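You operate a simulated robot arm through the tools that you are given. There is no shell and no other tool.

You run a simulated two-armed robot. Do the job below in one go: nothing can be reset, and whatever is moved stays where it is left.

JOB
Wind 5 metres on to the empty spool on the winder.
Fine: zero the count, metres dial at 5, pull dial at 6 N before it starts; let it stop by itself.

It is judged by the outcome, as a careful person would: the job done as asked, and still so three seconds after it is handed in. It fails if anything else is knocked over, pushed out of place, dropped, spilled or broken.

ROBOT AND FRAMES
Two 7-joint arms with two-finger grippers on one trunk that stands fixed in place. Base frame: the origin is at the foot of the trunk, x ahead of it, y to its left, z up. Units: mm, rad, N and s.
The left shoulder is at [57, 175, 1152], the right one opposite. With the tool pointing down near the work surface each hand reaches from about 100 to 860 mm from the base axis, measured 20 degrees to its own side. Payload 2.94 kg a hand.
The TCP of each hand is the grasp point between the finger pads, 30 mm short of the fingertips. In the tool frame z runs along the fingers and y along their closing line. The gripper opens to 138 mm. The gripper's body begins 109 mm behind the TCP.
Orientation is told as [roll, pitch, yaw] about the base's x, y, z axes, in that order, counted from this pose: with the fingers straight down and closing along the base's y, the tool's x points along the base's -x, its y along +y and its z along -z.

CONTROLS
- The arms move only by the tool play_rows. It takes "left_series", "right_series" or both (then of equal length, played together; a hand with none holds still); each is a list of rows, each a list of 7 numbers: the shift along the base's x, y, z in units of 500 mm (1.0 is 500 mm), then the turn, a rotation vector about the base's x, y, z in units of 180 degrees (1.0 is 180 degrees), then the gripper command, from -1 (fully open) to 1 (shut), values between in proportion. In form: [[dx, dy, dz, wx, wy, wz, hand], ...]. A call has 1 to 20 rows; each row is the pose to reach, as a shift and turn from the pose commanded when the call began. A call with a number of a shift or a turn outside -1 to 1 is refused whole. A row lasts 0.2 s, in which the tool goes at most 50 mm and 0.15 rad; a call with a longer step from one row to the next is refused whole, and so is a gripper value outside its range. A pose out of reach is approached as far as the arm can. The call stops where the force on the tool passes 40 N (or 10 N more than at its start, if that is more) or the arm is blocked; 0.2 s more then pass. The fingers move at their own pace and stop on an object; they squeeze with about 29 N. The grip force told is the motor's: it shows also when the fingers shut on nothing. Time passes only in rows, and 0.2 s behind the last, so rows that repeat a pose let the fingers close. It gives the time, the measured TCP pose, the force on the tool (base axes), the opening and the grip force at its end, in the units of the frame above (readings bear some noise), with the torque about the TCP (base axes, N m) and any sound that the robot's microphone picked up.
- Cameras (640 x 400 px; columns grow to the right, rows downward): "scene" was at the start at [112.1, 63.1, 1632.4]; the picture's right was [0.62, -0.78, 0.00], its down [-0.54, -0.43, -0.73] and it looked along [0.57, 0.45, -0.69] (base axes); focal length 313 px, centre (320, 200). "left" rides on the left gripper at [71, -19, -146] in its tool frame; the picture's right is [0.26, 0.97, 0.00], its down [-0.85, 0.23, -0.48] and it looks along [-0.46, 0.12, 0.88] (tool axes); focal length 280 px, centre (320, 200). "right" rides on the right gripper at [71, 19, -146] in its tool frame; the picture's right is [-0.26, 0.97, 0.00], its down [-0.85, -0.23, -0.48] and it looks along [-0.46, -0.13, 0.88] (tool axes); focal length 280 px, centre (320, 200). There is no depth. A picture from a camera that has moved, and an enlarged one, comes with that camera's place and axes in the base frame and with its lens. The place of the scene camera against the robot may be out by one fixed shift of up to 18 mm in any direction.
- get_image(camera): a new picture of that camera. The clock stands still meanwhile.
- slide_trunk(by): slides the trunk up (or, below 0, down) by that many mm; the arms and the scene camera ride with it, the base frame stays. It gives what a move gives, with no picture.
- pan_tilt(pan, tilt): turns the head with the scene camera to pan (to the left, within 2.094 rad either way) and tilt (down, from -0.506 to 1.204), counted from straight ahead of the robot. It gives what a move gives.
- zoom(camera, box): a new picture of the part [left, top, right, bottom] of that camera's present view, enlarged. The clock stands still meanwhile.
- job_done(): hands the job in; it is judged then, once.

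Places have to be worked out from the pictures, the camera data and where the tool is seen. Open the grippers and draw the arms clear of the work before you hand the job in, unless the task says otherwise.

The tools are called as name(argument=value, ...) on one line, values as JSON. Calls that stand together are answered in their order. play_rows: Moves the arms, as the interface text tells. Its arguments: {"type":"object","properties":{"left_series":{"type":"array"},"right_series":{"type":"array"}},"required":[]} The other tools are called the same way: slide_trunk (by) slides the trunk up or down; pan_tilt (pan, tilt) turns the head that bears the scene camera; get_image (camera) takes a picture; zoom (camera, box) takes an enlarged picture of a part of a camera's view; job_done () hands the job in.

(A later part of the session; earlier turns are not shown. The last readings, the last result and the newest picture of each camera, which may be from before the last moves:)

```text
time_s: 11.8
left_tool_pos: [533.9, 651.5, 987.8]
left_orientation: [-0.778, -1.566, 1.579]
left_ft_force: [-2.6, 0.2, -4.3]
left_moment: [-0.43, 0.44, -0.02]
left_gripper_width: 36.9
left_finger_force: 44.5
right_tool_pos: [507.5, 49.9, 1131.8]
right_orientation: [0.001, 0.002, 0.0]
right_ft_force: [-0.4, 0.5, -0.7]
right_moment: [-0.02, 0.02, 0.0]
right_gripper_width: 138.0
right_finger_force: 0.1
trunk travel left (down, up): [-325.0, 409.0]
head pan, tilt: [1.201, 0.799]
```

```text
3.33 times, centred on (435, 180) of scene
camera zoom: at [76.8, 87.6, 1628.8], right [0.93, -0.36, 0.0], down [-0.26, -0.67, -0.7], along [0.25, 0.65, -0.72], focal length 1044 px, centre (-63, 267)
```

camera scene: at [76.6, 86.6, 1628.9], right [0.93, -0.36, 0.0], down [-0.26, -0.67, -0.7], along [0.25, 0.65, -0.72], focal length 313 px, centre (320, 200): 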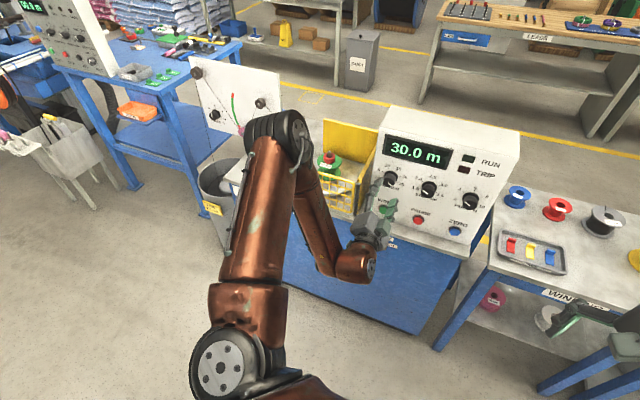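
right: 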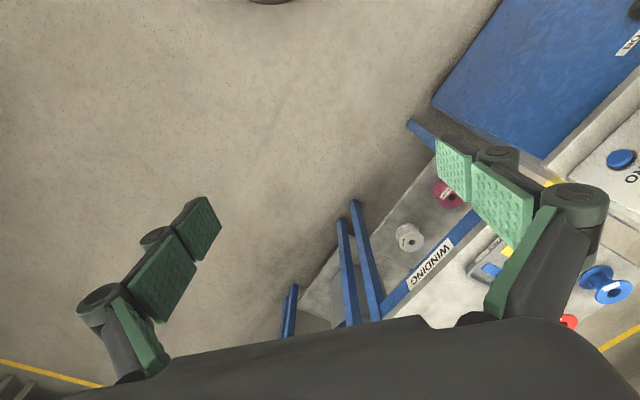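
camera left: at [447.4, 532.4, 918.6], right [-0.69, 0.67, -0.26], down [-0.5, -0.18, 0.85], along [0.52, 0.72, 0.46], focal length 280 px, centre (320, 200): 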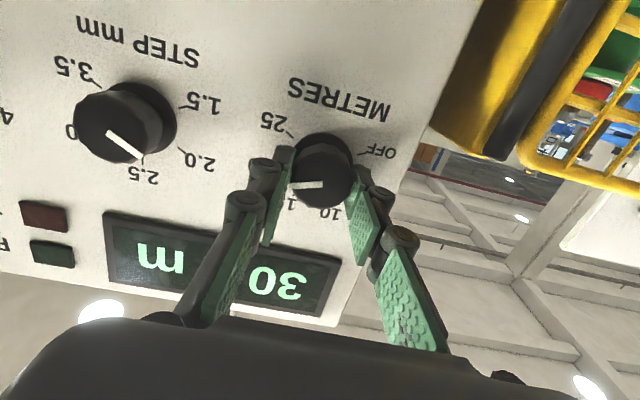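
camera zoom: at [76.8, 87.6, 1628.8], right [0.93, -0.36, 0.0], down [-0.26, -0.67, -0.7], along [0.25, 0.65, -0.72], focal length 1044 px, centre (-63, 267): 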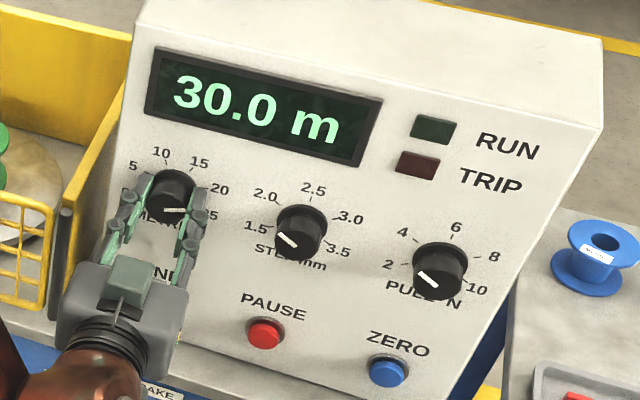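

The knob followed the hand and now points at 20. I'll turn another 48° counter-clockwise, then release and roll back to re-grip.

play_rows(left_series=[[0, 0, 0, -0.031, -0.0319, 0, 1], [0, 0, 0, -0.0619, -0.0638, 0, 1], [0, 0, 0, -0.0929, -0.0957, 0, 1], [0, 0, 0, -0.1239, -0.1276, 0, 1], [0, 0, 0, -0.1548, -0.1595, 0, 1], [0, 0, 0, -0.1858, -0.1914, 0, 1], [0, 0, 0, -0.1858, -0.1914, 0, 1]])

get_image(camera="left")

get_image(camera="scene")

```text
time_s: 12.6
left_tool_pos: [530.8, 653.7, 996.0]
left_orientation: [-1.477, -1.146, 2.282]
left_ft_force: [25.4, 15.7, -18.7]
left_moment: [-0.15, 0.18, -0.87]
left_gripper_width: 37.0
left_finger_force: 45.4
left hand out of reach, approached as far as the arm can: row 3, 4
right_tool_pos: [513.1, 52.6, 1130.0]
right_orientation: [-0.003, 0.005, -0.001]
right_ft_force: [0.3, -0.5, 0.1]
right_moment: [-0.01, -0.01, 0.01]
right_gripper_width: 137.9
right_finger_force: 0.1
trunk travel left (down, up): [-325.0, 409.0]
head pan, tilt: [1.201, 0.799]
stopped in row 4 (left hand): the force on the tool passed its limit at 49 N (the readings are from after the stop); the commanded pose is now the measured one
```

```text
taken
camera left: at [461.3, 515.8, 947.3], right [-0.57, 0.52, -0.63], down [-0.71, 0.07, 0.7], along [0.41, 0.85, 0.33], focal length 280 px, centre (320, 200)
```

left: 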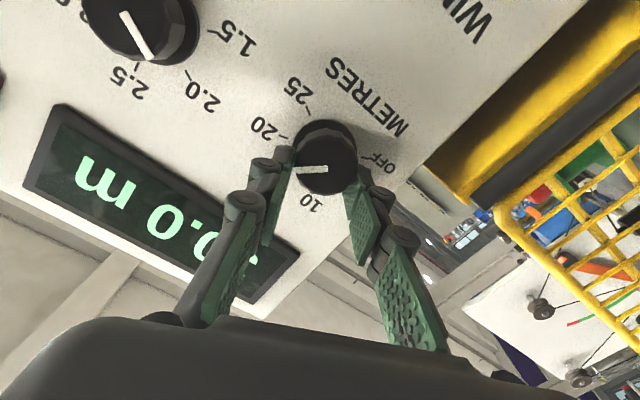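

```text
taken
camera scene: at [82.6, 96.2, 1628.4], right [0.93, -0.36, 0.0], down [-0.26, -0.67, -0.69], along [0.25, 0.64, -0.72], focal length 313 px, centre (320, 200)
```

scene: 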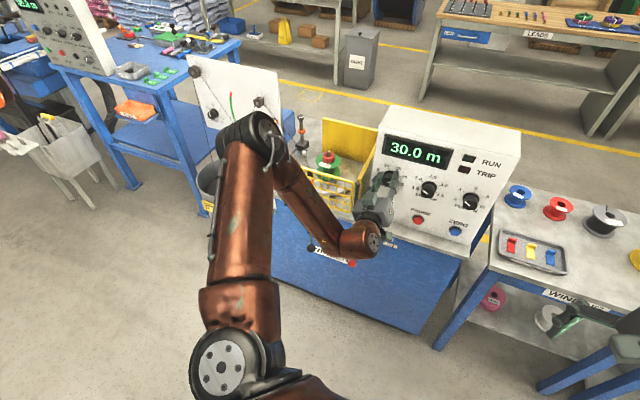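

The wrist hit its roll limit near −24° and the call stopped; the knob followed to about midway between 20 and 15. I'll open the fingers, back off 60 mm, and square the hand up again so I can use the positive roll range.

play_rows(left_series=[[0, 0, 0, 0, 0, 0, -0.01], [0, 0, 0, 0, 0, 0, -0.01], [0, 0, 0, 0, 0, 0, -0.01], [-0.0244, -0.0309, -0.0049, 0, 0, 0, -0.01], [-0.0488, -0.0619, -0.0097, 0, 0, 0, -0.01], [-0.0732, -0.0928, -0.0146, 0.0343, 0.0294, 0, -0.01], [-0.0732, -0.0928, -0.0146, 0.0685, 0.0589, 0, -0.01], [-0.0732, -0.0928, -0.0146, 0.1028, 0.0883, 0, -0.01], [-0.0732, -0.0928, -0.0146, 0.1028, 0.0883, 0, -0.01]])

get_image(camera="left")

```text
time_s: 14.6
left_tool_pos: [490.0, 603.8, 997.4]
left_orientation: [-3.129, -1.557, -2.35]
left_ft_force: [-1.2, -0.1, 1.0]
left_moment: [-0.03, -0.03, -0.02]
left_gripper_width: 69.9
left_finger_force: 0.0
right_tool_pos: [507.1, 49.6, 1131.5]
right_orientation: [0.002, 0.002, -0.001]
right_ft_force: [0.7, -0.2, -0.3]
right_moment: [0.01, 0.02, 0.01]
right_gripper_width: 138.1
right_finger_force: 0.0
trunk travel left (down, up): [-325.0, 409.0]
head pan, tilt: [1.201, 0.799]
```

```text
taken
camera left: at [403.0, 486.3, 924.4], right [-0.69, 0.67, -0.26], down [-0.5, -0.19, 0.84], along [0.52, 0.71, 0.47], focal length 280 px, centre (320, 200)
```

left: 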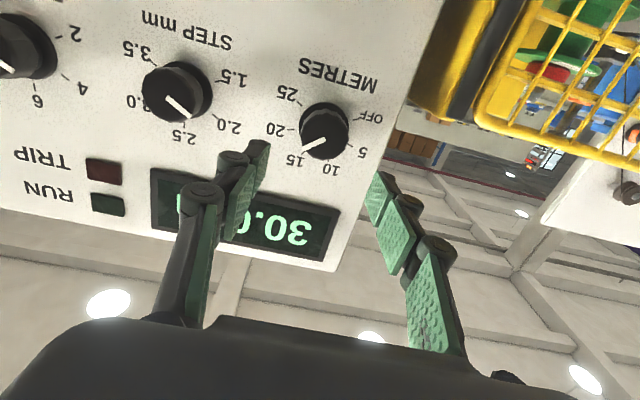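

The hand is square again at z≈997, and the metres pointer seems to be at about 15 now. I'll zoom to verify.

zoom(camera="left", box=[240, 60, 400, 180])

zoom(camera="scene", box=[360, 120, 510, 240])

```text
3.33 times, centred on (320, 120) of left
camera zoom: at [403.0, 486.3, 924.4], right [-0.69, 0.67, -0.26], down [-0.5, -0.19, 0.84], along [0.52, 0.71, 0.47], focal length 935 px, centre (320, 467)
```

zoom: 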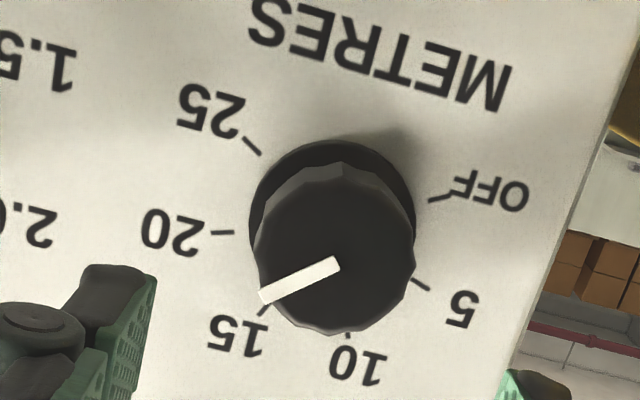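

```text
3.33 times, centred on (435, 180) of scene
camera zoom: at [76.4, 87.1, 1628.9], right [0.93, -0.36, 0.0], down [-0.26, -0.67, -0.7], along [0.25, 0.65, -0.72], focal length 1044 px, centre (-63, 267)
```

zoom: 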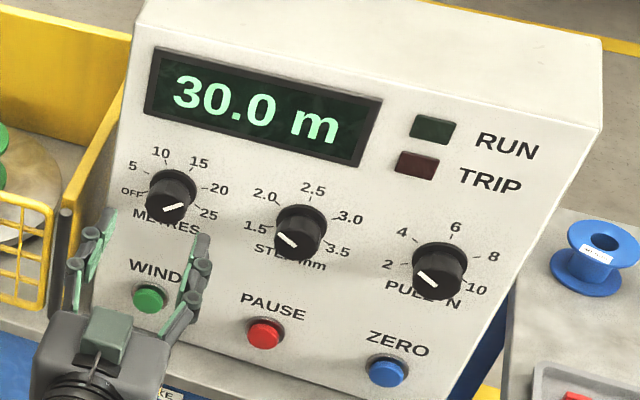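

The pointer is about 40% of the way from 20 to 15, i.e. about 122° above the 5 mark. I'll test how far the wrist rolls the positive way while staying clear of the knob.

play_rows(left_series=[[0, 0, -0.0174, 0.0304, 0.0313, 0, -0.01], [0, 0, -0.0174, 0.0608, 0.0626, 0, -0.01], [0, 0, -0.0174, 0.0912, 0.0939, 0, -0.01], [0, 0, -0.0174, 0.1216, 0.1252, 0, -0.01], [0, 0, -0.0174, 0.152, 0.1565, 0, -0.01], [0, 0, -0.0174, 0.1824, 0.1878, 0, -0.01], [0, 0, -0.0174, 0.2128, 0.2191, 0, -0.01], [0, 0, -0.0174, 0.2432, 0.2504, 0, -0.01], [0, 0, -0.0174, 0.2736, 0.2817, 0, -0.01], [0, 0, -0.0174, 0.304, 0.313, 0, -0.01], [0, 0, -0.0174, 0.3344, 0.3443, 0, -0.01], [0, 0, -0.0174, 0.3648, 0.3756, 0, -0.01], [0, 0, -0.0174, 0.3952, 0.4069, 0, -0.01], [0, 0, -0.0174, 0.4256, 0.4382, 0, -0.01], [0, 0, -0.0174, 0.4256, 0.4382, 0, -0.01]])

get_image(camera="left")

get_image(camera="scene")

```text
time_s: 17.8
left_tool_pos: [489.9, 605.4, 986.6]
left_orientation: [1.566, 0.348, -0.784]
left_ft_force: [0.1, -0.5, 0.7]
left_moment: [-0.02, -0.03, -0.01]
left_gripper_width: 69.7
left_finger_force: 0.1
right_tool_pos: [506.7, 48.6, 1131.2]
right_orientation: [0.003, 0.003, -0.001]
right_ft_force: [0.0, 0.5, -0.7]
right_moment: [-0.01, -0.03, -0.01]
right_gripper_width: 138.2
right_finger_force: 0.1
trunk travel left (down, up): [-325.0, 409.0]
head pan, tilt: [1.201, 0.799]
```

```text
taken
camera left: at [335.3, 553.2, 994.2], right [0.06, -0.06, 1.0], down [0.28, -0.96, -0.07], along [0.96, 0.29, -0.04], focal length 280 px, centre (320, 200)
```

left: 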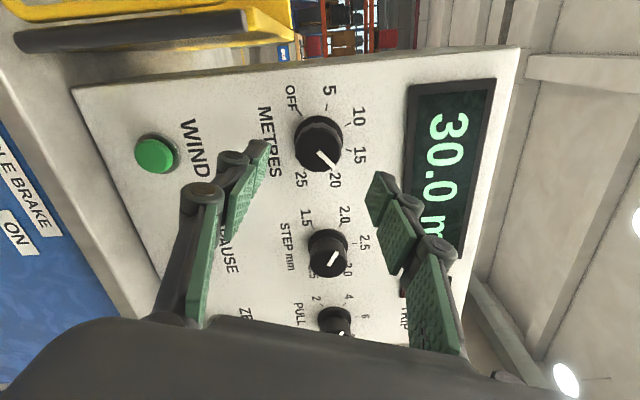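

```text
taken
camera scene: at [76.5, 86.9, 1628.9], right [0.93, -0.36, 0.0], down [-0.26, -0.67, -0.7], along [0.25, 0.65, -0.72], focal length 313 px, centre (320, 200)
```

scene: 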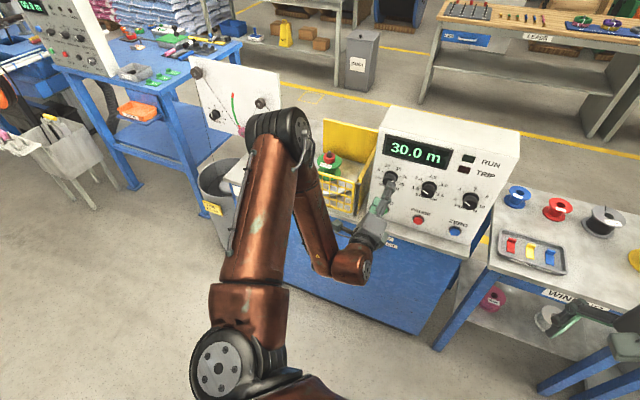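

It rolls to +110° without trouble, so one grip can turn the remaining 122°. I'll check centring on the knob before going in.

zoom(camera="left", box=[240, 90, 400, 210])

```text
3.33 times, centred on (320, 150) of left
camera zoom: at [335.3, 553.2, 994.2], right [0.06, -0.06, 1.0], down [0.28, -0.96, -0.07], along [0.96, 0.29, -0.04], focal length 935 px, centre (320, 367)
```

zoom: 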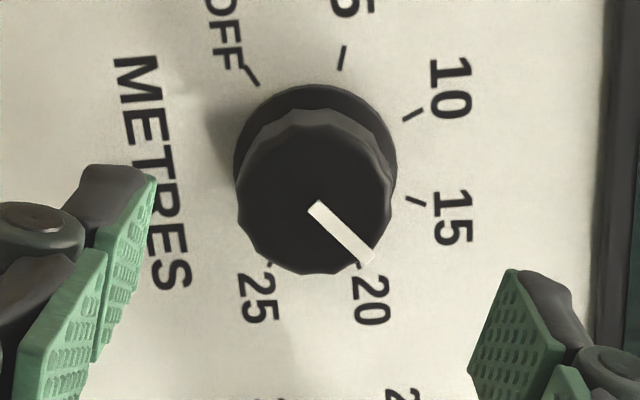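

The knob is within about 2 mm of the tool axis. I'll go in and close on it with the hand at +110° roll.

play_rows(left_series=[[0.03, 0.029, 0.0008, 0, 0, 0, -0.01], [0.06, 0.059, 0.0008, 0, 0, 0, -0.01], [0.0888, 0.0878, 0.0008, 0, 0, 0, -0.01], [0.0888, 0.0878, 0.0008, 0, 0, 0, -0.01], [0.0888, 0.0878, 0.0008, 0, 0, 0, 1], [0.0888, 0.0878, 0.0008, 0, 0, 0, 1], [0.0888, 0.0878, 0.0008, 0, 0, 0, 1], [0.0888, 0.0878, 0.0008, 0, 0, 0, 1]])

```text
time_s: 19.6
left_tool_pos: [533.3, 648.7, 984.1]
left_orientation: [1.562, 0.348, -0.787]
left_ft_force: [-6.5, -3.7, -15.3]
left_moment: [-0.36, 0.31, 0.19]
left_gripper_width: 37.2
left_finger_force: 45.0
right_tool_pos: [508.1, 51.5, 1131.3]
right_orientation: [-0.001, 0.001, 0.0]
right_ft_force: [0.9, -0.5, -0.2]
right_moment: [0.01, 0.04, 0.02]
right_gripper_width: 137.9
right_finger_force: 0.1
trunk travel left (down, up): [-325.0, 409.0]
head pan, tilt: [1.201, 0.799]
```

The grip is firm; the vertical force suggests the knob centre is ~2.5 mm lower, so I'll ease the centre while turning 122° counter-clockwise.

play_rows(left_series=[[-0.001, 0.001, -0.0025, -0.0315, -0.0324, 0, 1], [-0.0022, 0.002, -0.005, -0.063, -0.0649, 0, 1], [-0.0022, 0.002, -0.005, -0.0945, -0.0973, 0, 1], [-0.0022, 0.002, -0.005, -0.126, -0.1297, 0, 1], [-0.0022, 0.002, -0.005, -0.1575, -0.1622, 0, 1], [-0.0022, 0.002, -0.005, -0.1889, -0.1946, 0, 1], [-0.0022, 0.002, -0.005, -0.2204, -0.227, 0, 1], [-0.0022, 0.002, -0.005, -0.2519, -0.2595, 0, 1], [-0.0022, 0.002, -0.005, -0.2834, -0.2919, 0, 1], [-0.0022, 0.002, -0.005, -0.3149, -0.3243, 0, 1], [-0.0022, 0.002, -0.005, -0.3464, -0.3567, 0, 1], [-0.0022, 0.002, -0.005, -0.3779, -0.3892, 0, 1], [-0.0022, 0.002, -0.005, -0.4094, -0.4216, 0, 1], [-0.0022, 0.002, -0.005, -0.4409, -0.454, 0, 1], [-0.0022, 0.002, -0.005, -0.4724, -0.4865, 0, 1], [-0.0022, 0.002, -0.005, -0.4724, -0.4865, 0, 1]])

get_image(camera="left")

zoom(camera="scene", box=[360, 120, 510, 240])

```text
time_s: 23.0
left_tool_pos: [532.8, 649.1, 986.9]
left_orientation: [-1.637, -1.355, 2.443]
left_ft_force: [4.1, 12.6, 13.0]
left_moment: [0.24, -0.18, 0.04]
left_gripper_width: 36.7
left_finger_force: 44.6
right_tool_pos: [508.1, 49.2, 1132.2]
right_orientation: [-0.001, 0.001, 0.0]
right_ft_force: [-1.0, -0.9, 0.0]
right_moment: [0.0, 0.02, -0.03]
right_gripper_width: 138.1
right_finger_force: 0.0
trunk travel left (down, up): [-325.0, 409.0]
head pan, tilt: [1.201, 0.799]
```

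```text
taken
camera left: at [457.6, 521.5, 920.2], right [-0.64, 0.62, -0.46], down [-0.63, -0.07, 0.77], along [0.45, 0.78, 0.43], focal length 280 px, centre (320, 200)
```

left: 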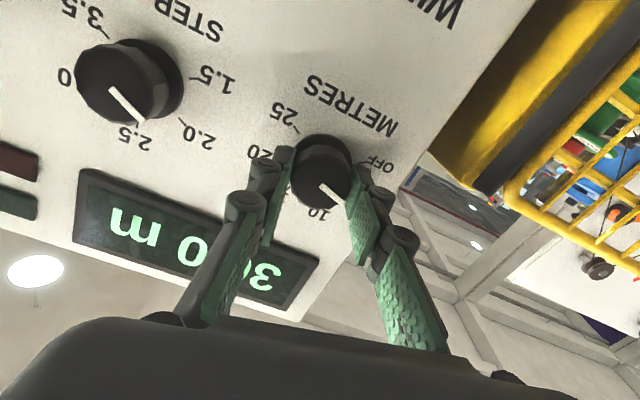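

```text
3.33 times, centred on (435, 180) of scene
camera zoom: at [75.9, 87.3, 1629.0], right [0.93, -0.36, 0.0], down [-0.26, -0.67, -0.7], along [0.25, 0.65, -0.72], focal length 1044 px, centre (-63, 267)
```

zoom: 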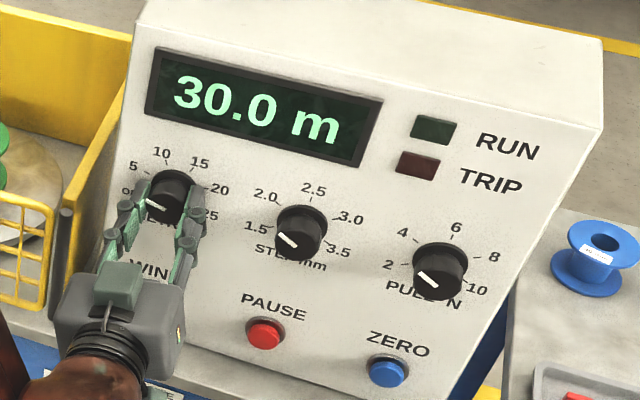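

The knob turned; the pointer looks near 5. I'll open, back straight off and check the pointer from the front.

play_rows(left_series=[[0, 0, 0, 0, 0, 0, -0.01], [0, 0, 0, 0, 0, 0, -0.01], [0, 0, 0, 0, 0, 0, -0.01], [-0.028, -0.0287, 0, 0, 0, 0, -0.01], [-0.0557, -0.0574, 0, 0, 0, 0, -0.01], [-0.0836, -0.0861, 0, 0, 0, 0, -0.01], [-0.0836, -0.0861, 0, 0, 0, 0, -0.01]])

zoom(camera="left", box=[240, 60, 400, 180])

zoom(camera="scene", box=[360, 140, 440, 200])

```text
time_s: 24.6
left_tool_pos: [490.9, 604.3, 986.0]
left_orientation: [-1.622, -1.359, 2.427]
left_ft_force: [0.3, -0.4, 0.6]
left_moment: [0.02, -0.01, 0.01]
left_gripper_width: 69.7
left_finger_force: 0.1
right_tool_pos: [508.5, 49.7, 1131.9]
right_orientation: [0.0, 0.001, -0.001]
right_ft_force: [-0.1, -0.4, 0.5]
right_moment: [0.0, -0.01, 0.02]
right_gripper_width: 138.0
right_finger_force: 0.1
trunk travel left (down, up): [-325.0, 409.0]
head pan, tilt: [1.201, 0.799]
```

```text
3.33 times, centred on (320, 120) of left
camera zoom: at [416.4, 476.7, 919.3], right [-0.64, 0.62, -0.46], down [-0.63, -0.07, 0.78], along [0.45, 0.78, 0.43], focal length 935 px, centre (320, 467)
```

zoom: 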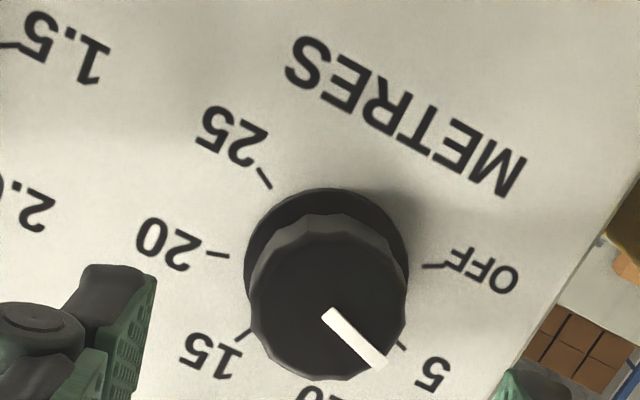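

```text
6.67 times, centred on (400, 170) of scene
camera zoom: at [76.8, 87.1, 1628.9], right [0.93, -0.36, 0.0], down [-0.26, -0.67, -0.7], along [0.25, 0.65, -0.72], focal length 2088 px, centre (-213, 400)
```

zoom: 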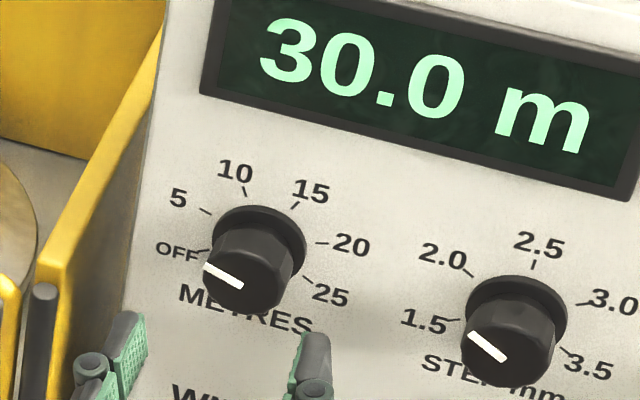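

From two views the metres pointer is at −72°±3°, i.e. on the 5. Now I'll slide the open hand to the right to stand off the pull knob.

play_rows(left_series=[[0.0583, -0.0557, -0.0003, 0.0073, 0.0083, -0.0003, -0.01], [0.1167, -0.1115, -0.0007, 0.0146, 0.0167, -0.0007, -0.01], [0.175, -0.1672, -0.001, 0.022, 0.025, -0.001, -0.01], [0.2333, -0.2229, -0.0013, 0.0293, 0.0334, -0.0014, -0.01], [0.2917, -0.2787, -0.0017, 0.0366, 0.0417, -0.0017, -0.01], [0.35, -0.3344, -0.002, 0.0439, 0.0501, -0.0021, -0.01], [0.35, -0.3344, -0.002, 0.0439, 0.0501, -0.0021, -0.01]])

get_image(camera="left")

zoom(camera="left", box=[240, 60, 400, 180])

get_image(camera="scene")

```text
time_s: 26.2
left_tool_pos: [633.7, 480.8, 1042.9]
left_orientation: [-1.089, -1.566, 1.887]
left_ft_force: [0.3, -0.1, 0.0]
left_moment: [0.02, -0.03, 0.0]
left_gripper_width: 69.9
left_finger_force: 0.0
left hand out of reach, approached as far as the arm can: row 3, 4, 5, 6, 7
right_tool_pos: [507.1, 48.6, 1131.4]
right_orientation: [0.004, 0.003, 0.0]
right_ft_force: [1.6, 0.0, -0.3]
right_moment: [0.0, -0.03, 0.0]
right_gripper_width: 137.9
right_finger_force: 0.0
trunk travel left (down, up): [-325.0, 409.0]
head pan, tilt: [1.201, 0.799]
```

```text
taken
camera left: at [546.3, 362.7, 973.2], right [-0.69, 0.67, -0.26], down [-0.5, -0.18, 0.85], along [0.53, 0.72, 0.46], focal length 280 px, centre (320, 200)
```

left: 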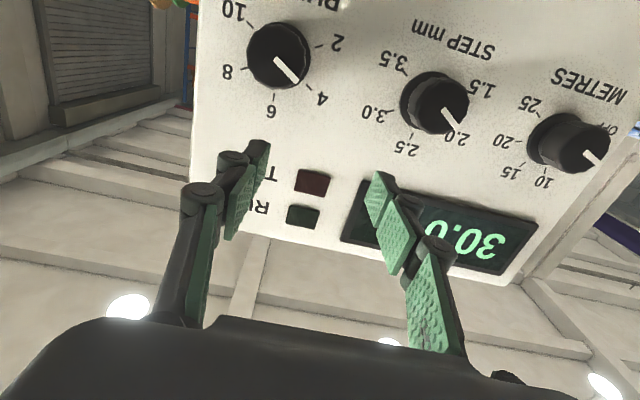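

```text
3.33 times, centred on (320, 120) of left
camera zoom: at [546.3, 362.7, 973.2], right [-0.69, 0.67, -0.26], down [-0.5, -0.18, 0.85], along [0.53, 0.72, 0.46], focal length 935 px, centre (320, 467)
```

zoom: 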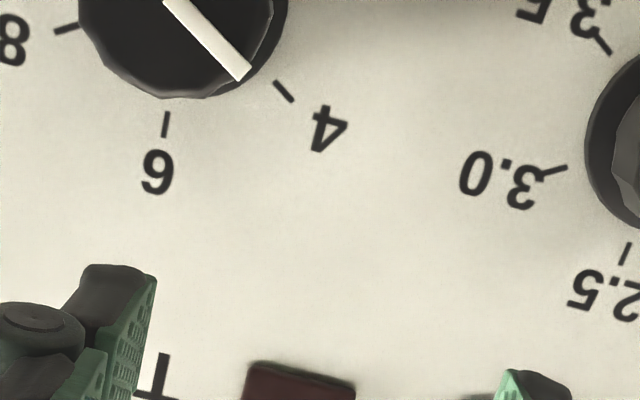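

```text
taken
camera scene: at [76.7, 86.9, 1628.9], right [0.93, -0.36, 0.0], down [-0.26, -0.67, -0.7], along [0.25, 0.65, -0.72], focal length 313 px, centre (320, 200)
```

scene: 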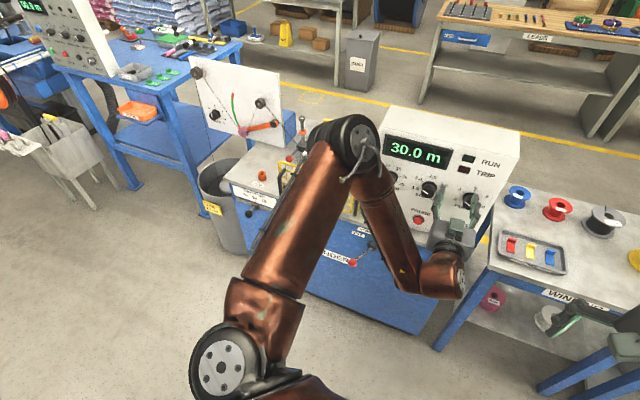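

The arm could not follow to the pull knob at this roll (it ended at z≈1043, w≈120). Rolling to the positive side should free the wrist, so I'll roll +60° here in free space and see where it settles.

play_rows(left_series=[[0, 0, 0, 0.029, 0.0299, 0, -0.01], [0, 0, 0, 0.0581, 0.0598, 0, -0.01], [0, 0, 0, 0.0871, 0.0897, 0, -0.01], [0, 0, 0, 0.1161, 0.1196, 0, -0.01], [0, 0, 0, 0.1452, 0.1495, 0, -0.01], [0, 0, 0, 0.1742, 0.1794, 0, -0.01], [0, 0, 0, 0.2032, 0.2093, 0, -0.01], [0, 0, 0, 0.2322, 0.2391, 0, -0.01], [0, 0, 0, 0.2322, 0.2391, 0, -0.01], [0, 0, 0, 0.2322, 0.2391, 0, -0.01]])

get_image(camera="left")

get_image(camera="scene")

```text
time_s: 28.4
left_tool_pos: [633.6, 481.2, 1042.0]
left_orientation: [1.567, -0.526, -0.771]
left_ft_force: [-0.1, -0.1, 0.3]
left_moment: [-0.01, 0.0, -0.06]
left_gripper_width: 69.9
left_finger_force: 0.0
right_tool_pos: [507.5, 49.2, 1132.4]
right_orientation: [0.001, 0.003, 0.0]
right_ft_force: [0.7, -0.6, -0.1]
right_moment: [0.02, 0.02, 0.0]
right_gripper_width: 137.7
right_finger_force: 0.1
trunk travel left (down, up): [-325.0, 409.0]
head pan, tilt: [1.201, 0.799]
```

```text
taken
camera left: at [494.9, 412.5, 991.7], right [-0.51, 0.5, 0.7], down [0.11, -0.77, 0.63], along [0.85, 0.4, 0.34], focal length 280 px, centre (320, 200)
```

left: 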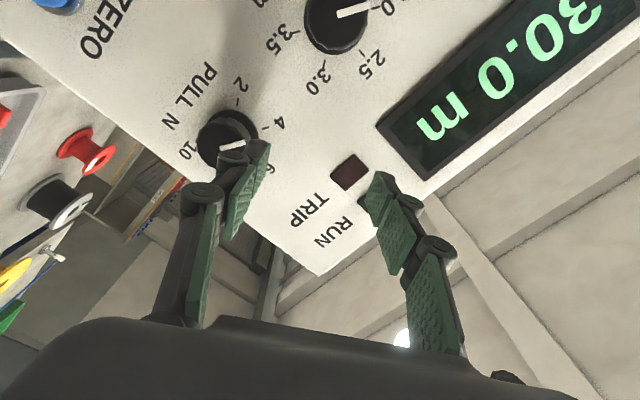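

```text
taken
camera scene: at [76.6, 86.7, 1628.9], right [0.93, -0.36, 0.0], down [-0.26, -0.67, -0.7], along [0.25, 0.65, -0.72], focal length 313 px, centre (320, 200)
```

scene: 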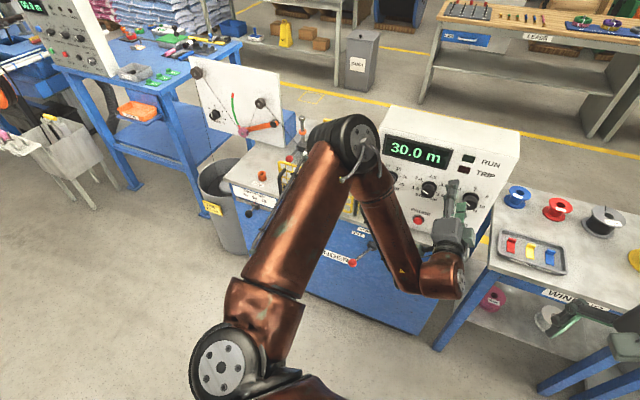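

The hand held its place, so the commanded pose is where it stands. Now at +60° roll I'll move toward the pull knob stand-off (w≈173, z≈985).

play_rows(left_series=[[0.0163, -0.0219, -0.0285, 0, 0, 0, -0.01], [0.0325, -0.0437, -0.057, 0, 0, 0, -0.01], [0.0488, -0.0656, -0.0855, 0, 0, 0, -0.01], [0.065, -0.0874, -0.114, 0, 0, 0, -0.01], [0.065, -0.0874, -0.114, 0, 0, 0, -0.01]])

get_image(camera="left")

zoom(camera="left", box=[240, 90, 400, 210])

```text
time_s: 29.6
left_tool_pos: [633.0, 480.2, 1042.3]
left_orientation: [1.568, -0.528, -0.771]
left_ft_force: [0.1, -1.0, 0.7]
left_moment: [0.0, 0.05, 0.02]
left_gripper_width: 69.6
left_finger_force: 0.0
left hand out of reach, approached as far as the arm can: row 1, 2, 3, 4, 5
right_tool_pos: [508.8, 49.6, 1132.2]
right_orientation: [0.001, 0.001, 0.0]
right_ft_force: [0.0, 0.0, -0.2]
right_moment: [0.0, -0.04, 0.01]
right_gripper_width: 137.9
right_finger_force: 0.1
trunk travel left (down, up): [-325.0, 409.0]
head pan, tilt: [1.201, 0.799]
```

```text
taken
camera left: at [494.9, 412.5, 991.7], right [-0.51, 0.5, 0.7], down [0.11, -0.77, 0.63], along [0.85, 0.4, 0.34], focal length 280 px, centre (320, 200)
```

left: 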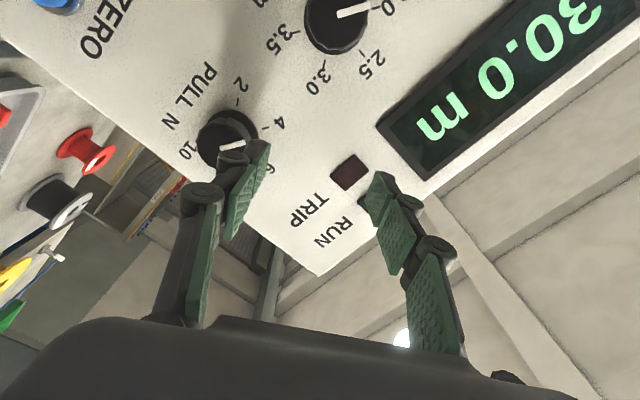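

```text
3.33 times, centred on (320, 150) of left
camera zoom: at [494.9, 412.5, 991.7], right [-0.51, 0.5, 0.7], down [0.11, -0.77, 0.63], along [0.85, 0.4, 0.34], focal length 935 px, centre (320, 367)
```

zoom: 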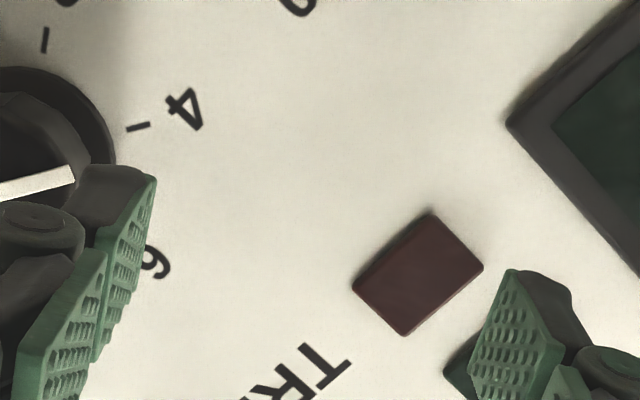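

The left arm is in an elbow-out posture that can't reach the pull knob straight-on. The right arm lies nearly in line with that direction, so I'll park the left hand to the left and use the right hand for the pull dial and buttons. First I draw the left hand back and left.

play_rows(left_series=[[-0.0804, 0.0248, 0.001, -0.031, -0.0319, 0, -0.01], [-0.1608, 0.0496, 0.002, -0.0619, -0.0638, 0, -0.01], [-0.2412, 0.0744, 0.003, -0.0929, -0.0956, 0, -0.01], [-0.3216, 0.0992, 0.004, -0.1238, -0.1275, 0, -0.01], [-0.402, 0.124, 0.005, -0.1548, -0.1594, 0, -0.01], [-0.402, 0.124, 0.005, -0.1548, -0.1594, 0, -0.01]])

get_image(camera="scene")

```text
time_s: 31.0
left_tool_pos: [430.6, 546.3, 1046.6]
left_orientation: [1.573, -1.226, -0.779]
left_ft_force: [0.0, -0.3, -0.9]
left_moment: [0.03, -0.01, 0.05]
left_gripper_width: 69.5
left_finger_force: 0.0
left hand out of reach, approached as far as the arm can: row 5, 6
right_tool_pos: [509.4, 48.0, 1130.8]
right_orientation: [0.002, 0.004, -0.001]
right_ft_force: [0.9, -1.0, -0.8]
right_moment: [0.02, 0.05, 0.02]
right_gripper_width: 137.9
right_finger_force: 0.1
trunk travel left (down, up): [-325.0, 409.0]
head pan, tilt: [1.201, 0.799]
```

```text
taken
camera scene: at [78.4, 85.7, 1628.8], right [0.93, -0.36, 0.0], down [-0.26, -0.67, -0.7], along [0.25, 0.65, -0.72], focal length 313 px, centre (320, 200)
```

scene: 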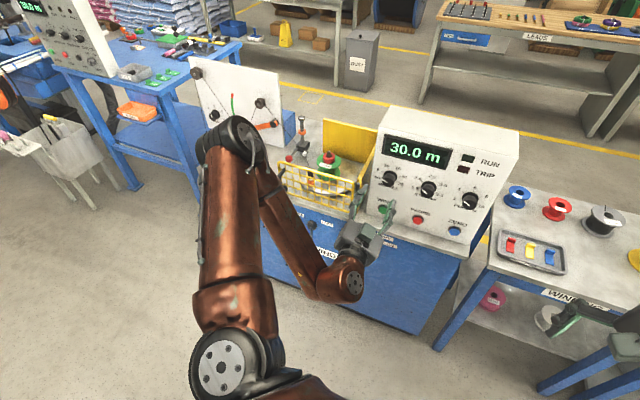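

The left hand is back at about (431,546,1047). I'll now swing its fingers down while drawing it to the left and up to a parked pose near (250,600,1150).

play_rows(left_series=[[-0.0328, 0.0098, 0.0188, -0.0326, 0.0317, 0, -0.01], [-0.0657, 0.0195, 0.0376, -0.0652, 0.0633, 0, -0.01], [-0.0985, 0.0293, 0.0564, -0.0978, 0.095, 0, -0.01], [-0.1313, 0.0391, 0.0752, -0.1304, 0.1267, 0, -0.01], [-0.1642, 0.0488, 0.094, -0.163, 0.1584, 0, -0.01], [-0.197, 0.0586, 0.1128, -0.1957, 0.19, 0, -0.01], [-0.2298, 0.0683, 0.1316, -0.2283, 0.2217, 0, -0.01], [-0.2627, 0.0781, 0.1504, -0.2609, 0.2534, 0, -0.01], [-0.2955, 0.0879, 0.1692, -0.2935, 0.2851, 0, -0.01], [-0.3284, 0.0976, 0.188, -0.3261, 0.3167, 0, -0.01], [-0.3612, 0.1074, 0.2068, -0.3587, 0.3484, 0, -0.01], [-0.3612, 0.1074, 0.2068, -0.3587, 0.3484, 0, -0.01]])

get_image(camera="scene")

get_image(camera="right")

```text
time_s: 33.6
left_tool_pos: [249.9, 599.5, 1146.5]
left_orientation: [-0.005, -0.003, 0.456]
left_ft_force: [0.6, 0.4, 0.2]
left_moment: [0.0, 0.02, 0.02]
left_gripper_width: 69.7
left_finger_force: 0.0
left hand out of reach, approached as far as the arm can: row 1, 2, 3, 4, 5, 6, 7, 11
right_tool_pos: [507.9, 50.3, 1131.9]
right_orientation: [0.002, 0.002, 0.0]
right_ft_force: [0.2, -0.5, -0.5]
right_moment: [-0.02, -0.01, 0.02]
right_gripper_width: 137.8
right_finger_force: 0.1
trunk travel left (down, up): [-325.0, 409.0]
head pan, tilt: [1.201, 0.799]
```

```text
taken
camera scene: at [76.3, 86.9, 1628.9], right [0.93, -0.36, 0.0], down [-0.26, -0.67, -0.7], along [0.25, 0.65, -0.72], focal length 313 px, centre (320, 200)
```

scene: 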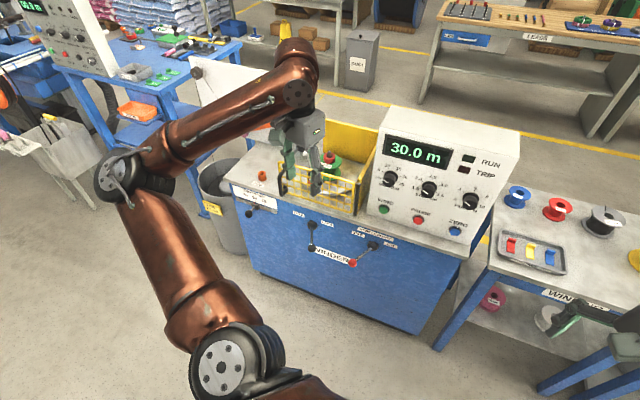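

```text
taken
camera right: at [437.7, 66.9, 1277.6], right [0.26, 0.96, 0.0], down [0.85, -0.23, 0.47], along [0.46, -0.12, -0.88], focal length 280 px, centre (320, 200)
```

right: 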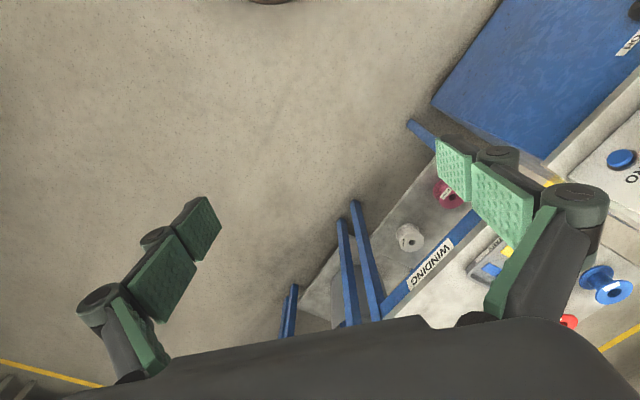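

The left arm is parked clear and the panel is in full view. Now I'll bring the right hand leftwards, yawing it to face the panel direction.

play_rows(right_series=[[-0.0027, 0.0667, 0.006, 0, 0, 0.0424, -0.01], [-0.0053, 0.1333, 0.012, 0, 0, 0.0849, -0.01], [-0.008, 0.2, 0.018, 0, 0, 0.1273, -0.01], [-0.0107, 0.2667, 0.024, 0, 0, 0.1697, -0.01], [-0.0133, 0.3333, 0.03, 0, 0, 0.2122, -0.01], [-0.016, 0.4, 0.036, 0, 0, 0.2546, -0.01], [-0.016, 0.4, 0.036, 0, 0, 0.2546, -0.01]])

get_image(camera="right")

get_image(camera="scene")

```text
time_s: 35.2
left_tool_pos: [251.6, 599.7, 1145.5]
left_orientation: [-0.003, -0.003, 0.453]
left_ft_force: [-0.7, -0.3, -0.6]
left_moment: [0.03, 0.02, 0.0]
left_gripper_width: 69.7
left_finger_force: 0.0
right_tool_pos: [500.9, 248.0, 1151.1]
right_orientation: [0.003, 0.003, 0.799]
right_ft_force: [1.1, -0.4, 0.1]
right_moment: [0.08, 0.06, -0.03]
right_gripper_width: 69.9
right_finger_force: 0.0
trunk travel left (down, up): [-325.0, 409.0]
head pan, tilt: [1.201, 0.799]
```

```text
taken
camera right: at [438.8, 209.8, 1296.0], right [-0.51, 0.86, 0.0], down [0.76, 0.45, 0.47], along [0.41, 0.24, -0.88], focal length 280 px, centre (320, 200)
```

right: 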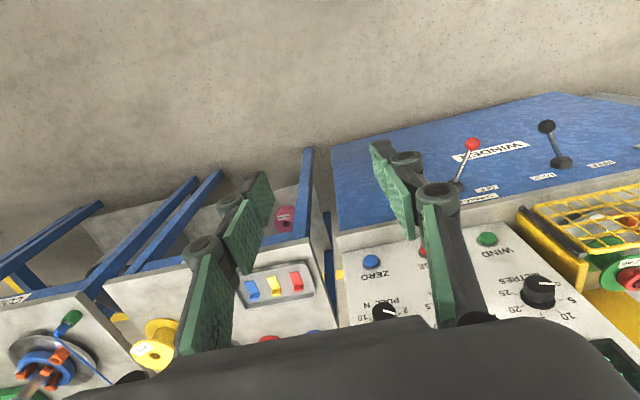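

```text
taken
camera scene: at [77.2, 85.5, 1628.9], right [0.93, -0.36, 0.0], down [-0.26, -0.67, -0.7], along [0.25, 0.65, -0.72], focal length 313 px, centre (320, 200)
```

scene: 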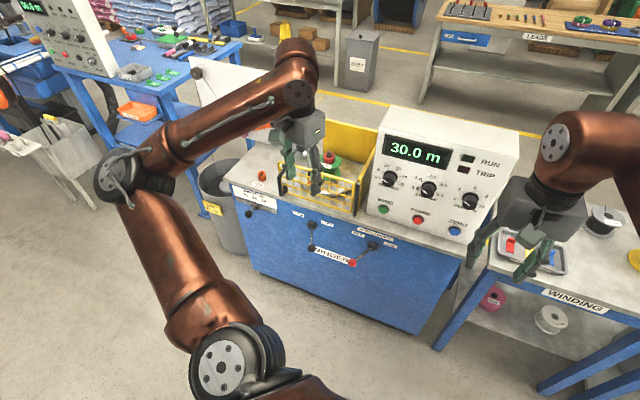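

Next I'll tilt the right hand to horizontal while bringing it to about 190 mm in front of the pull dial.

play_rows(right_series=[[0.0189, 0.023, -0.0302, 0.0326, -0.0317, 0, -0.01], [0.0378, 0.046, -0.0604, 0.0652, -0.0633, 0, -0.01], [0.0567, 0.069, -0.0905, 0.0978, -0.095, 0, -0.01], [0.0756, 0.092, -0.1207, 0.1304, -0.1267, 0, -0.01], [0.0945, 0.115, -0.1509, 0.163, -0.1584, 0, -0.01], [0.1135, 0.138, -0.1811, 0.1957, -0.19, 0, -0.01], [0.1324, 0.161, -0.2113, 0.2283, -0.2217, 0, -0.01], [0.1513, 0.184, -0.2415, 0.2609, -0.2534, 0, -0.01], [0.1702, 0.207, -0.2716, 0.2935, -0.2851, 0, -0.01], [0.1891, 0.23, -0.3018, 0.3261, -0.3167, 0, -0.01], [0.208, 0.253, -0.332, 0.3587, -0.3484, 0, -0.01], [0.208, 0.253, -0.332, 0.3587, -0.3484, 0, -0.01]])

get_image(camera="right")

get_image(camera="scene")

```text
time_s: 37.8
left_tool_pos: [249.5, 600.3, 1146.4]
left_orientation: [-0.005, -0.003, 0.455]
left_ft_force: [0.3, -0.2, 0.8]
left_moment: [-0.01, -0.02, 0.01]
left_gripper_width: 69.7
left_finger_force: 0.0
right_tool_pos: [583.9, 353.6, 1014.7]
right_orientation: [0.003, -1.285, 0.8]
right_ft_force: [-0.4, -0.9, 0.3]
right_moment: [0.02, 0.0, 0.03]
right_gripper_width: 69.6
right_finger_force: 0.0
right hand out of reach, approached as far as the arm can: row 10, 11, 12
trunk travel left (down, up): [-325.0, 409.0]
head pan, tilt: [1.201, 0.799]
```

```text
taken
camera right: at [459.5, 250.7, 987.1], right [-0.64, 0.72, 0.25], down [0.02, -0.32, 0.95], along [0.77, 0.61, 0.19], focal length 280 px, centre (320, 200)
```

right: 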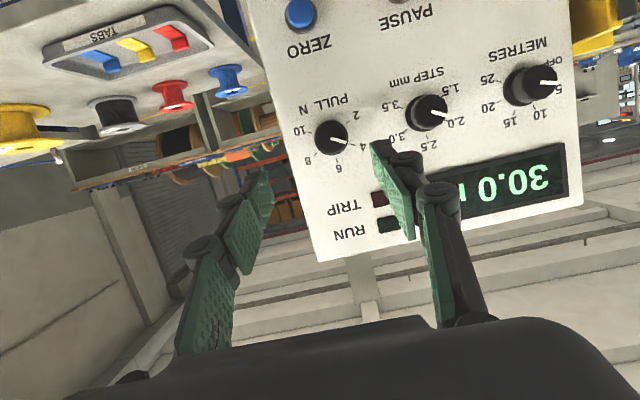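

```text
taken
camera scene: at [76.3, 87.4, 1628.9], right [0.93, -0.36, 0.0], down [-0.26, -0.67, -0.7], along [0.25, 0.65, -0.72], focal length 313 px, centre (320, 200)
```

scene: 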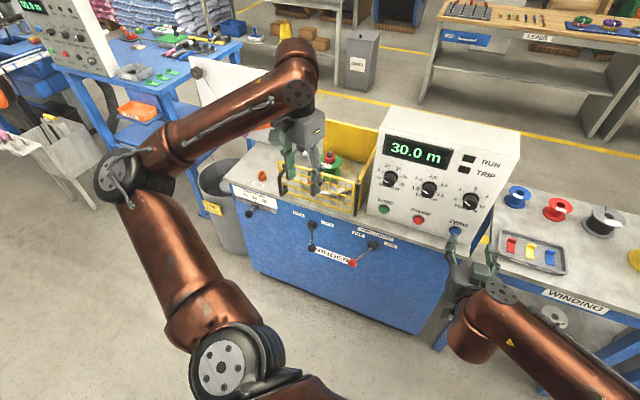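

The right hand stopped at a 74° tilt (out of reach beyond). I'll roll it −60° about its own axis in free space to see if that frees the last of the tilt.

play_rows(right_series=[[0, 0, 0, -0.0279, -0.0287, 0.0117, -0.01], [0, 0, 0, -0.0557, -0.0574, 0.0235, -0.01], [0, 0, 0, -0.0836, -0.086, 0.0352, -0.01], [0, 0, 0, -0.1114, -0.1147, 0.047, -0.01], [0, 0, 0, -0.1393, -0.1434, 0.0587, -0.01], [0, 0, 0, -0.1671, -0.172, 0.0705, -0.01], [0, 0, 0, -0.195, -0.2007, 0.0822, -0.01], [0, 0, 0, -0.2228, -0.2294, 0.094, -0.01], [0, 0, 0, -0.2228, -0.2294, 0.094, -0.01]])

```text
time_s: 39.8
left_tool_pos: [250.4, 600.1, 1145.4]
left_orientation: [-0.005, -0.003, 0.453]
left_ft_force: [-0.2, -0.3, -0.3]
left_moment: [0.04, 0.02, 0.01]
left_gripper_width: 69.8
left_finger_force: 0.0
right_tool_pos: [582.3, 350.9, 1013.0]
right_orientation: [-1.241, -0.5, 2.209]
right_ft_force: [0.9, 0.3, -0.6]
right_moment: [0.01, 0.0, 0.02]
right_gripper_width: 69.5
right_finger_force: 0.1
trunk travel left (down, up): [-325.0, 409.0]
head pan, tilt: [1.201, 0.799]
```

The roll went freely. Now I'll try the remaining 16° of tilt toward horizontal.

play_rows(right_series=[[0, 0, 0, 0.0218, -0.0211, 0, -0.01], [0, 0, 0, 0.0435, -0.0423, 0, -0.01], [0, 0, 0, 0.0653, -0.0634, 0, -0.01], [0, 0, 0, 0.0653, -0.0634, 0, -0.01]])

get_image(camera="scene")

```text
time_s: 40.8
left_tool_pos: [249.5, 596.6, 1149.9]
left_orientation: [0.0, -0.007, 0.452]
left_ft_force: [-0.1, 0.1, 0.7]
left_moment: [0.07, -0.02, 0.01]
left_gripper_width: 69.8
left_finger_force: 0.0
right_tool_pos: [581.3, 348.2, 1016.0]
right_orientation: [-1.575, -0.526, 2.369]
right_ft_force: [0.2, -0.3, 0.4]
right_moment: [-0.05, 0.03, 0.01]
right_gripper_width: 69.7
right_finger_force: 0.0
right hand out of reach, approached as far as the arm can: row 1
trunk travel left (down, up): [-325.0, 409.0]
head pan, tilt: [1.201, 0.799]
```

```text
taken
camera scene: at [74.9, 83.3, 1629.3], right [0.93, -0.36, 0.0], down [-0.26, -0.67, -0.7], along [0.25, 0.65, -0.72], focal length 313 px, centre (320, 200)
```

scene: 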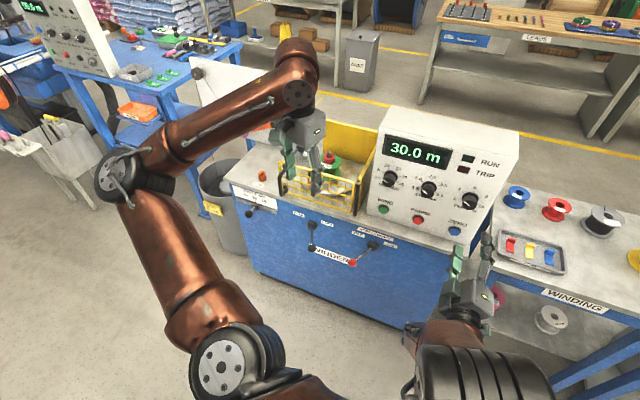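

The right hand is now horizontal and pointing at the panel, rolled −60° (the elbow swung over). I'll move to the stand-off in front of the pull knob and look.

play_rows(right_series=[[0.0416, 0.0435, -0.0155, 0, 0, 0, -0.01], [0.0831, 0.0869, -0.031, 0, 0, 0, -0.01], [0.1247, 0.1304, -0.0465, 0, 0, 0, -0.01], [0.1662, 0.1738, -0.062, 0, 0, 0, -0.01], [0.1662, 0.1738, -0.062, 0, 0, 0, -0.01]])

get_image(camera="right")

get_image(camera="scene")

```text
time_s: 42.0
left_tool_pos: [249.4, 600.7, 1145.8]
left_orientation: [-0.006, -0.004, 0.456]
left_ft_force: [0.5, 0.0, 0.0]
left_moment: [0.0, -0.02, -0.02]
left_gripper_width: 69.5
left_finger_force: 0.1
right_tool_pos: [636.3, 439.8, 1020.0]
right_orientation: [-1.562, -0.524, 2.352]
right_ft_force: [-0.2, -1.0, -0.1]
right_moment: [0.0, -0.01, -0.06]
right_gripper_width: 69.9
right_finger_force: 0.1
right hand out of reach, approached as far as the arm can: row 1, 2, 3, 4, 5
trunk travel left (down, up): [-325.0, 409.0]
head pan, tilt: [1.201, 0.799]
```

```text
taken
camera right: at [570.0, 298.5, 968.4], right [-0.51, 0.5, -0.7], down [-0.77, 0.1, 0.63], along [0.39, 0.86, 0.33], focal length 280 px, centre (320, 200)
```

right: 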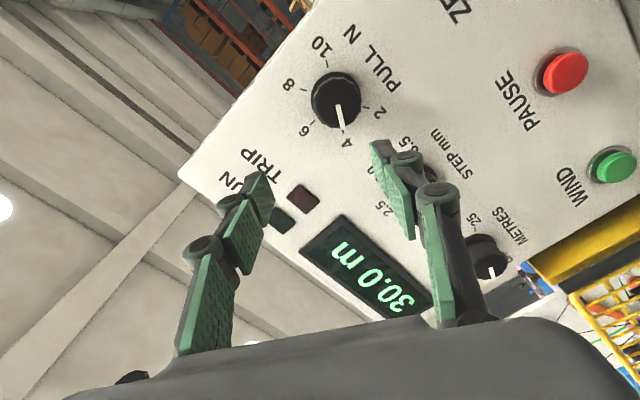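

```text
taken
camera scene: at [75.7, 87.8, 1629.0], right [0.93, -0.36, 0.0], down [-0.26, -0.67, -0.7], along [0.25, 0.65, -0.72], focal length 313 px, centre (320, 200)
```

scene: 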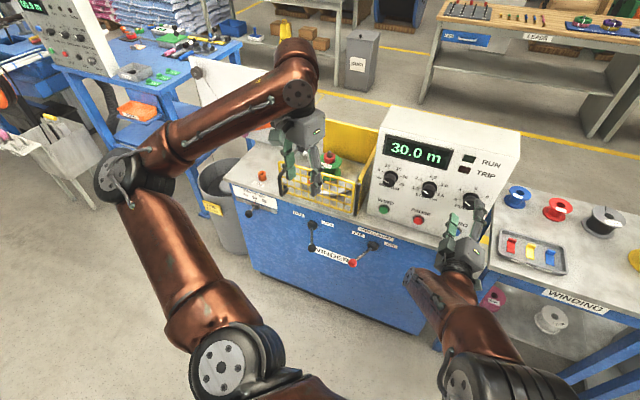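

The right hand stopped at about (636,440,1020) short of the stand-off. I'll test whether rolling part way back frees it to go down and right.

play_rows(right_series=[[0, 0, 0, 0.031, 0.0319, 0, -0.01], [0, 0, 0, 0.0619, 0.0638, 0, -0.01], [0, 0, 0, 0.0929, 0.0957, 0, -0.01], [0, 0, 0, 0.1239, 0.1276, 0, -0.01], [0.015, -0.006, -0.02, 0.1239, 0.1276, 0, -0.01], [0.03, -0.012, -0.04, 0.1239, 0.1276, 0, -0.01], [0.045, -0.018, -0.06, 0.1239, 0.1276, 0, -0.01]])

get_image(camera="scene")

```text
time_s: 43.6
left_tool_pos: [250.1, 601.4, 1146.3]
left_orientation: [-0.005, -0.003, 0.453]
left_ft_force: [-0.7, 0.8, 0.5]
left_moment: [0.05, -0.03, 0.0]
left_gripper_width: 69.8
left_finger_force: 0.0
right_tool_pos: [633.4, 441.2, 1024.3]
right_orientation: [-1.559, -1.084, 2.352]
right_ft_force: [-0.3, 0.7, 0.3]
right_moment: [-0.01, -0.02, 0.02]
right_gripper_width: 69.8
right_finger_force: 0.0
right hand out of reach, approached as far as the arm can: row 1, 2, 3, 4, 5, 6, 7
trunk travel left (down, up): [-325.0, 409.0]
head pan, tilt: [1.201, 0.799]
```

```text
taken
camera scene: at [76.6, 87.8, 1628.9], right [0.93, -0.36, 0.0], down [-0.26, -0.67, -0.7], along [0.25, 0.65, -0.72], focal length 313 px, centre (320, 200)
```

scene: 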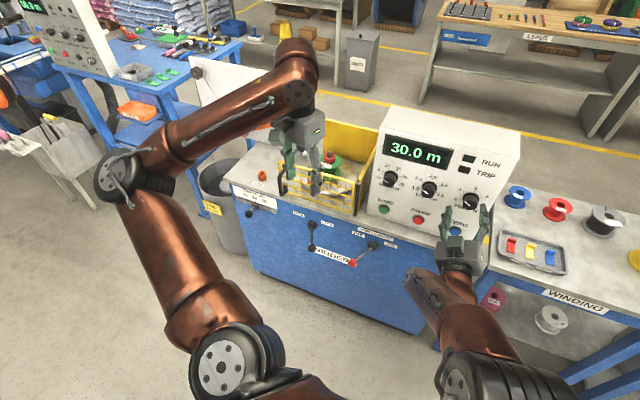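

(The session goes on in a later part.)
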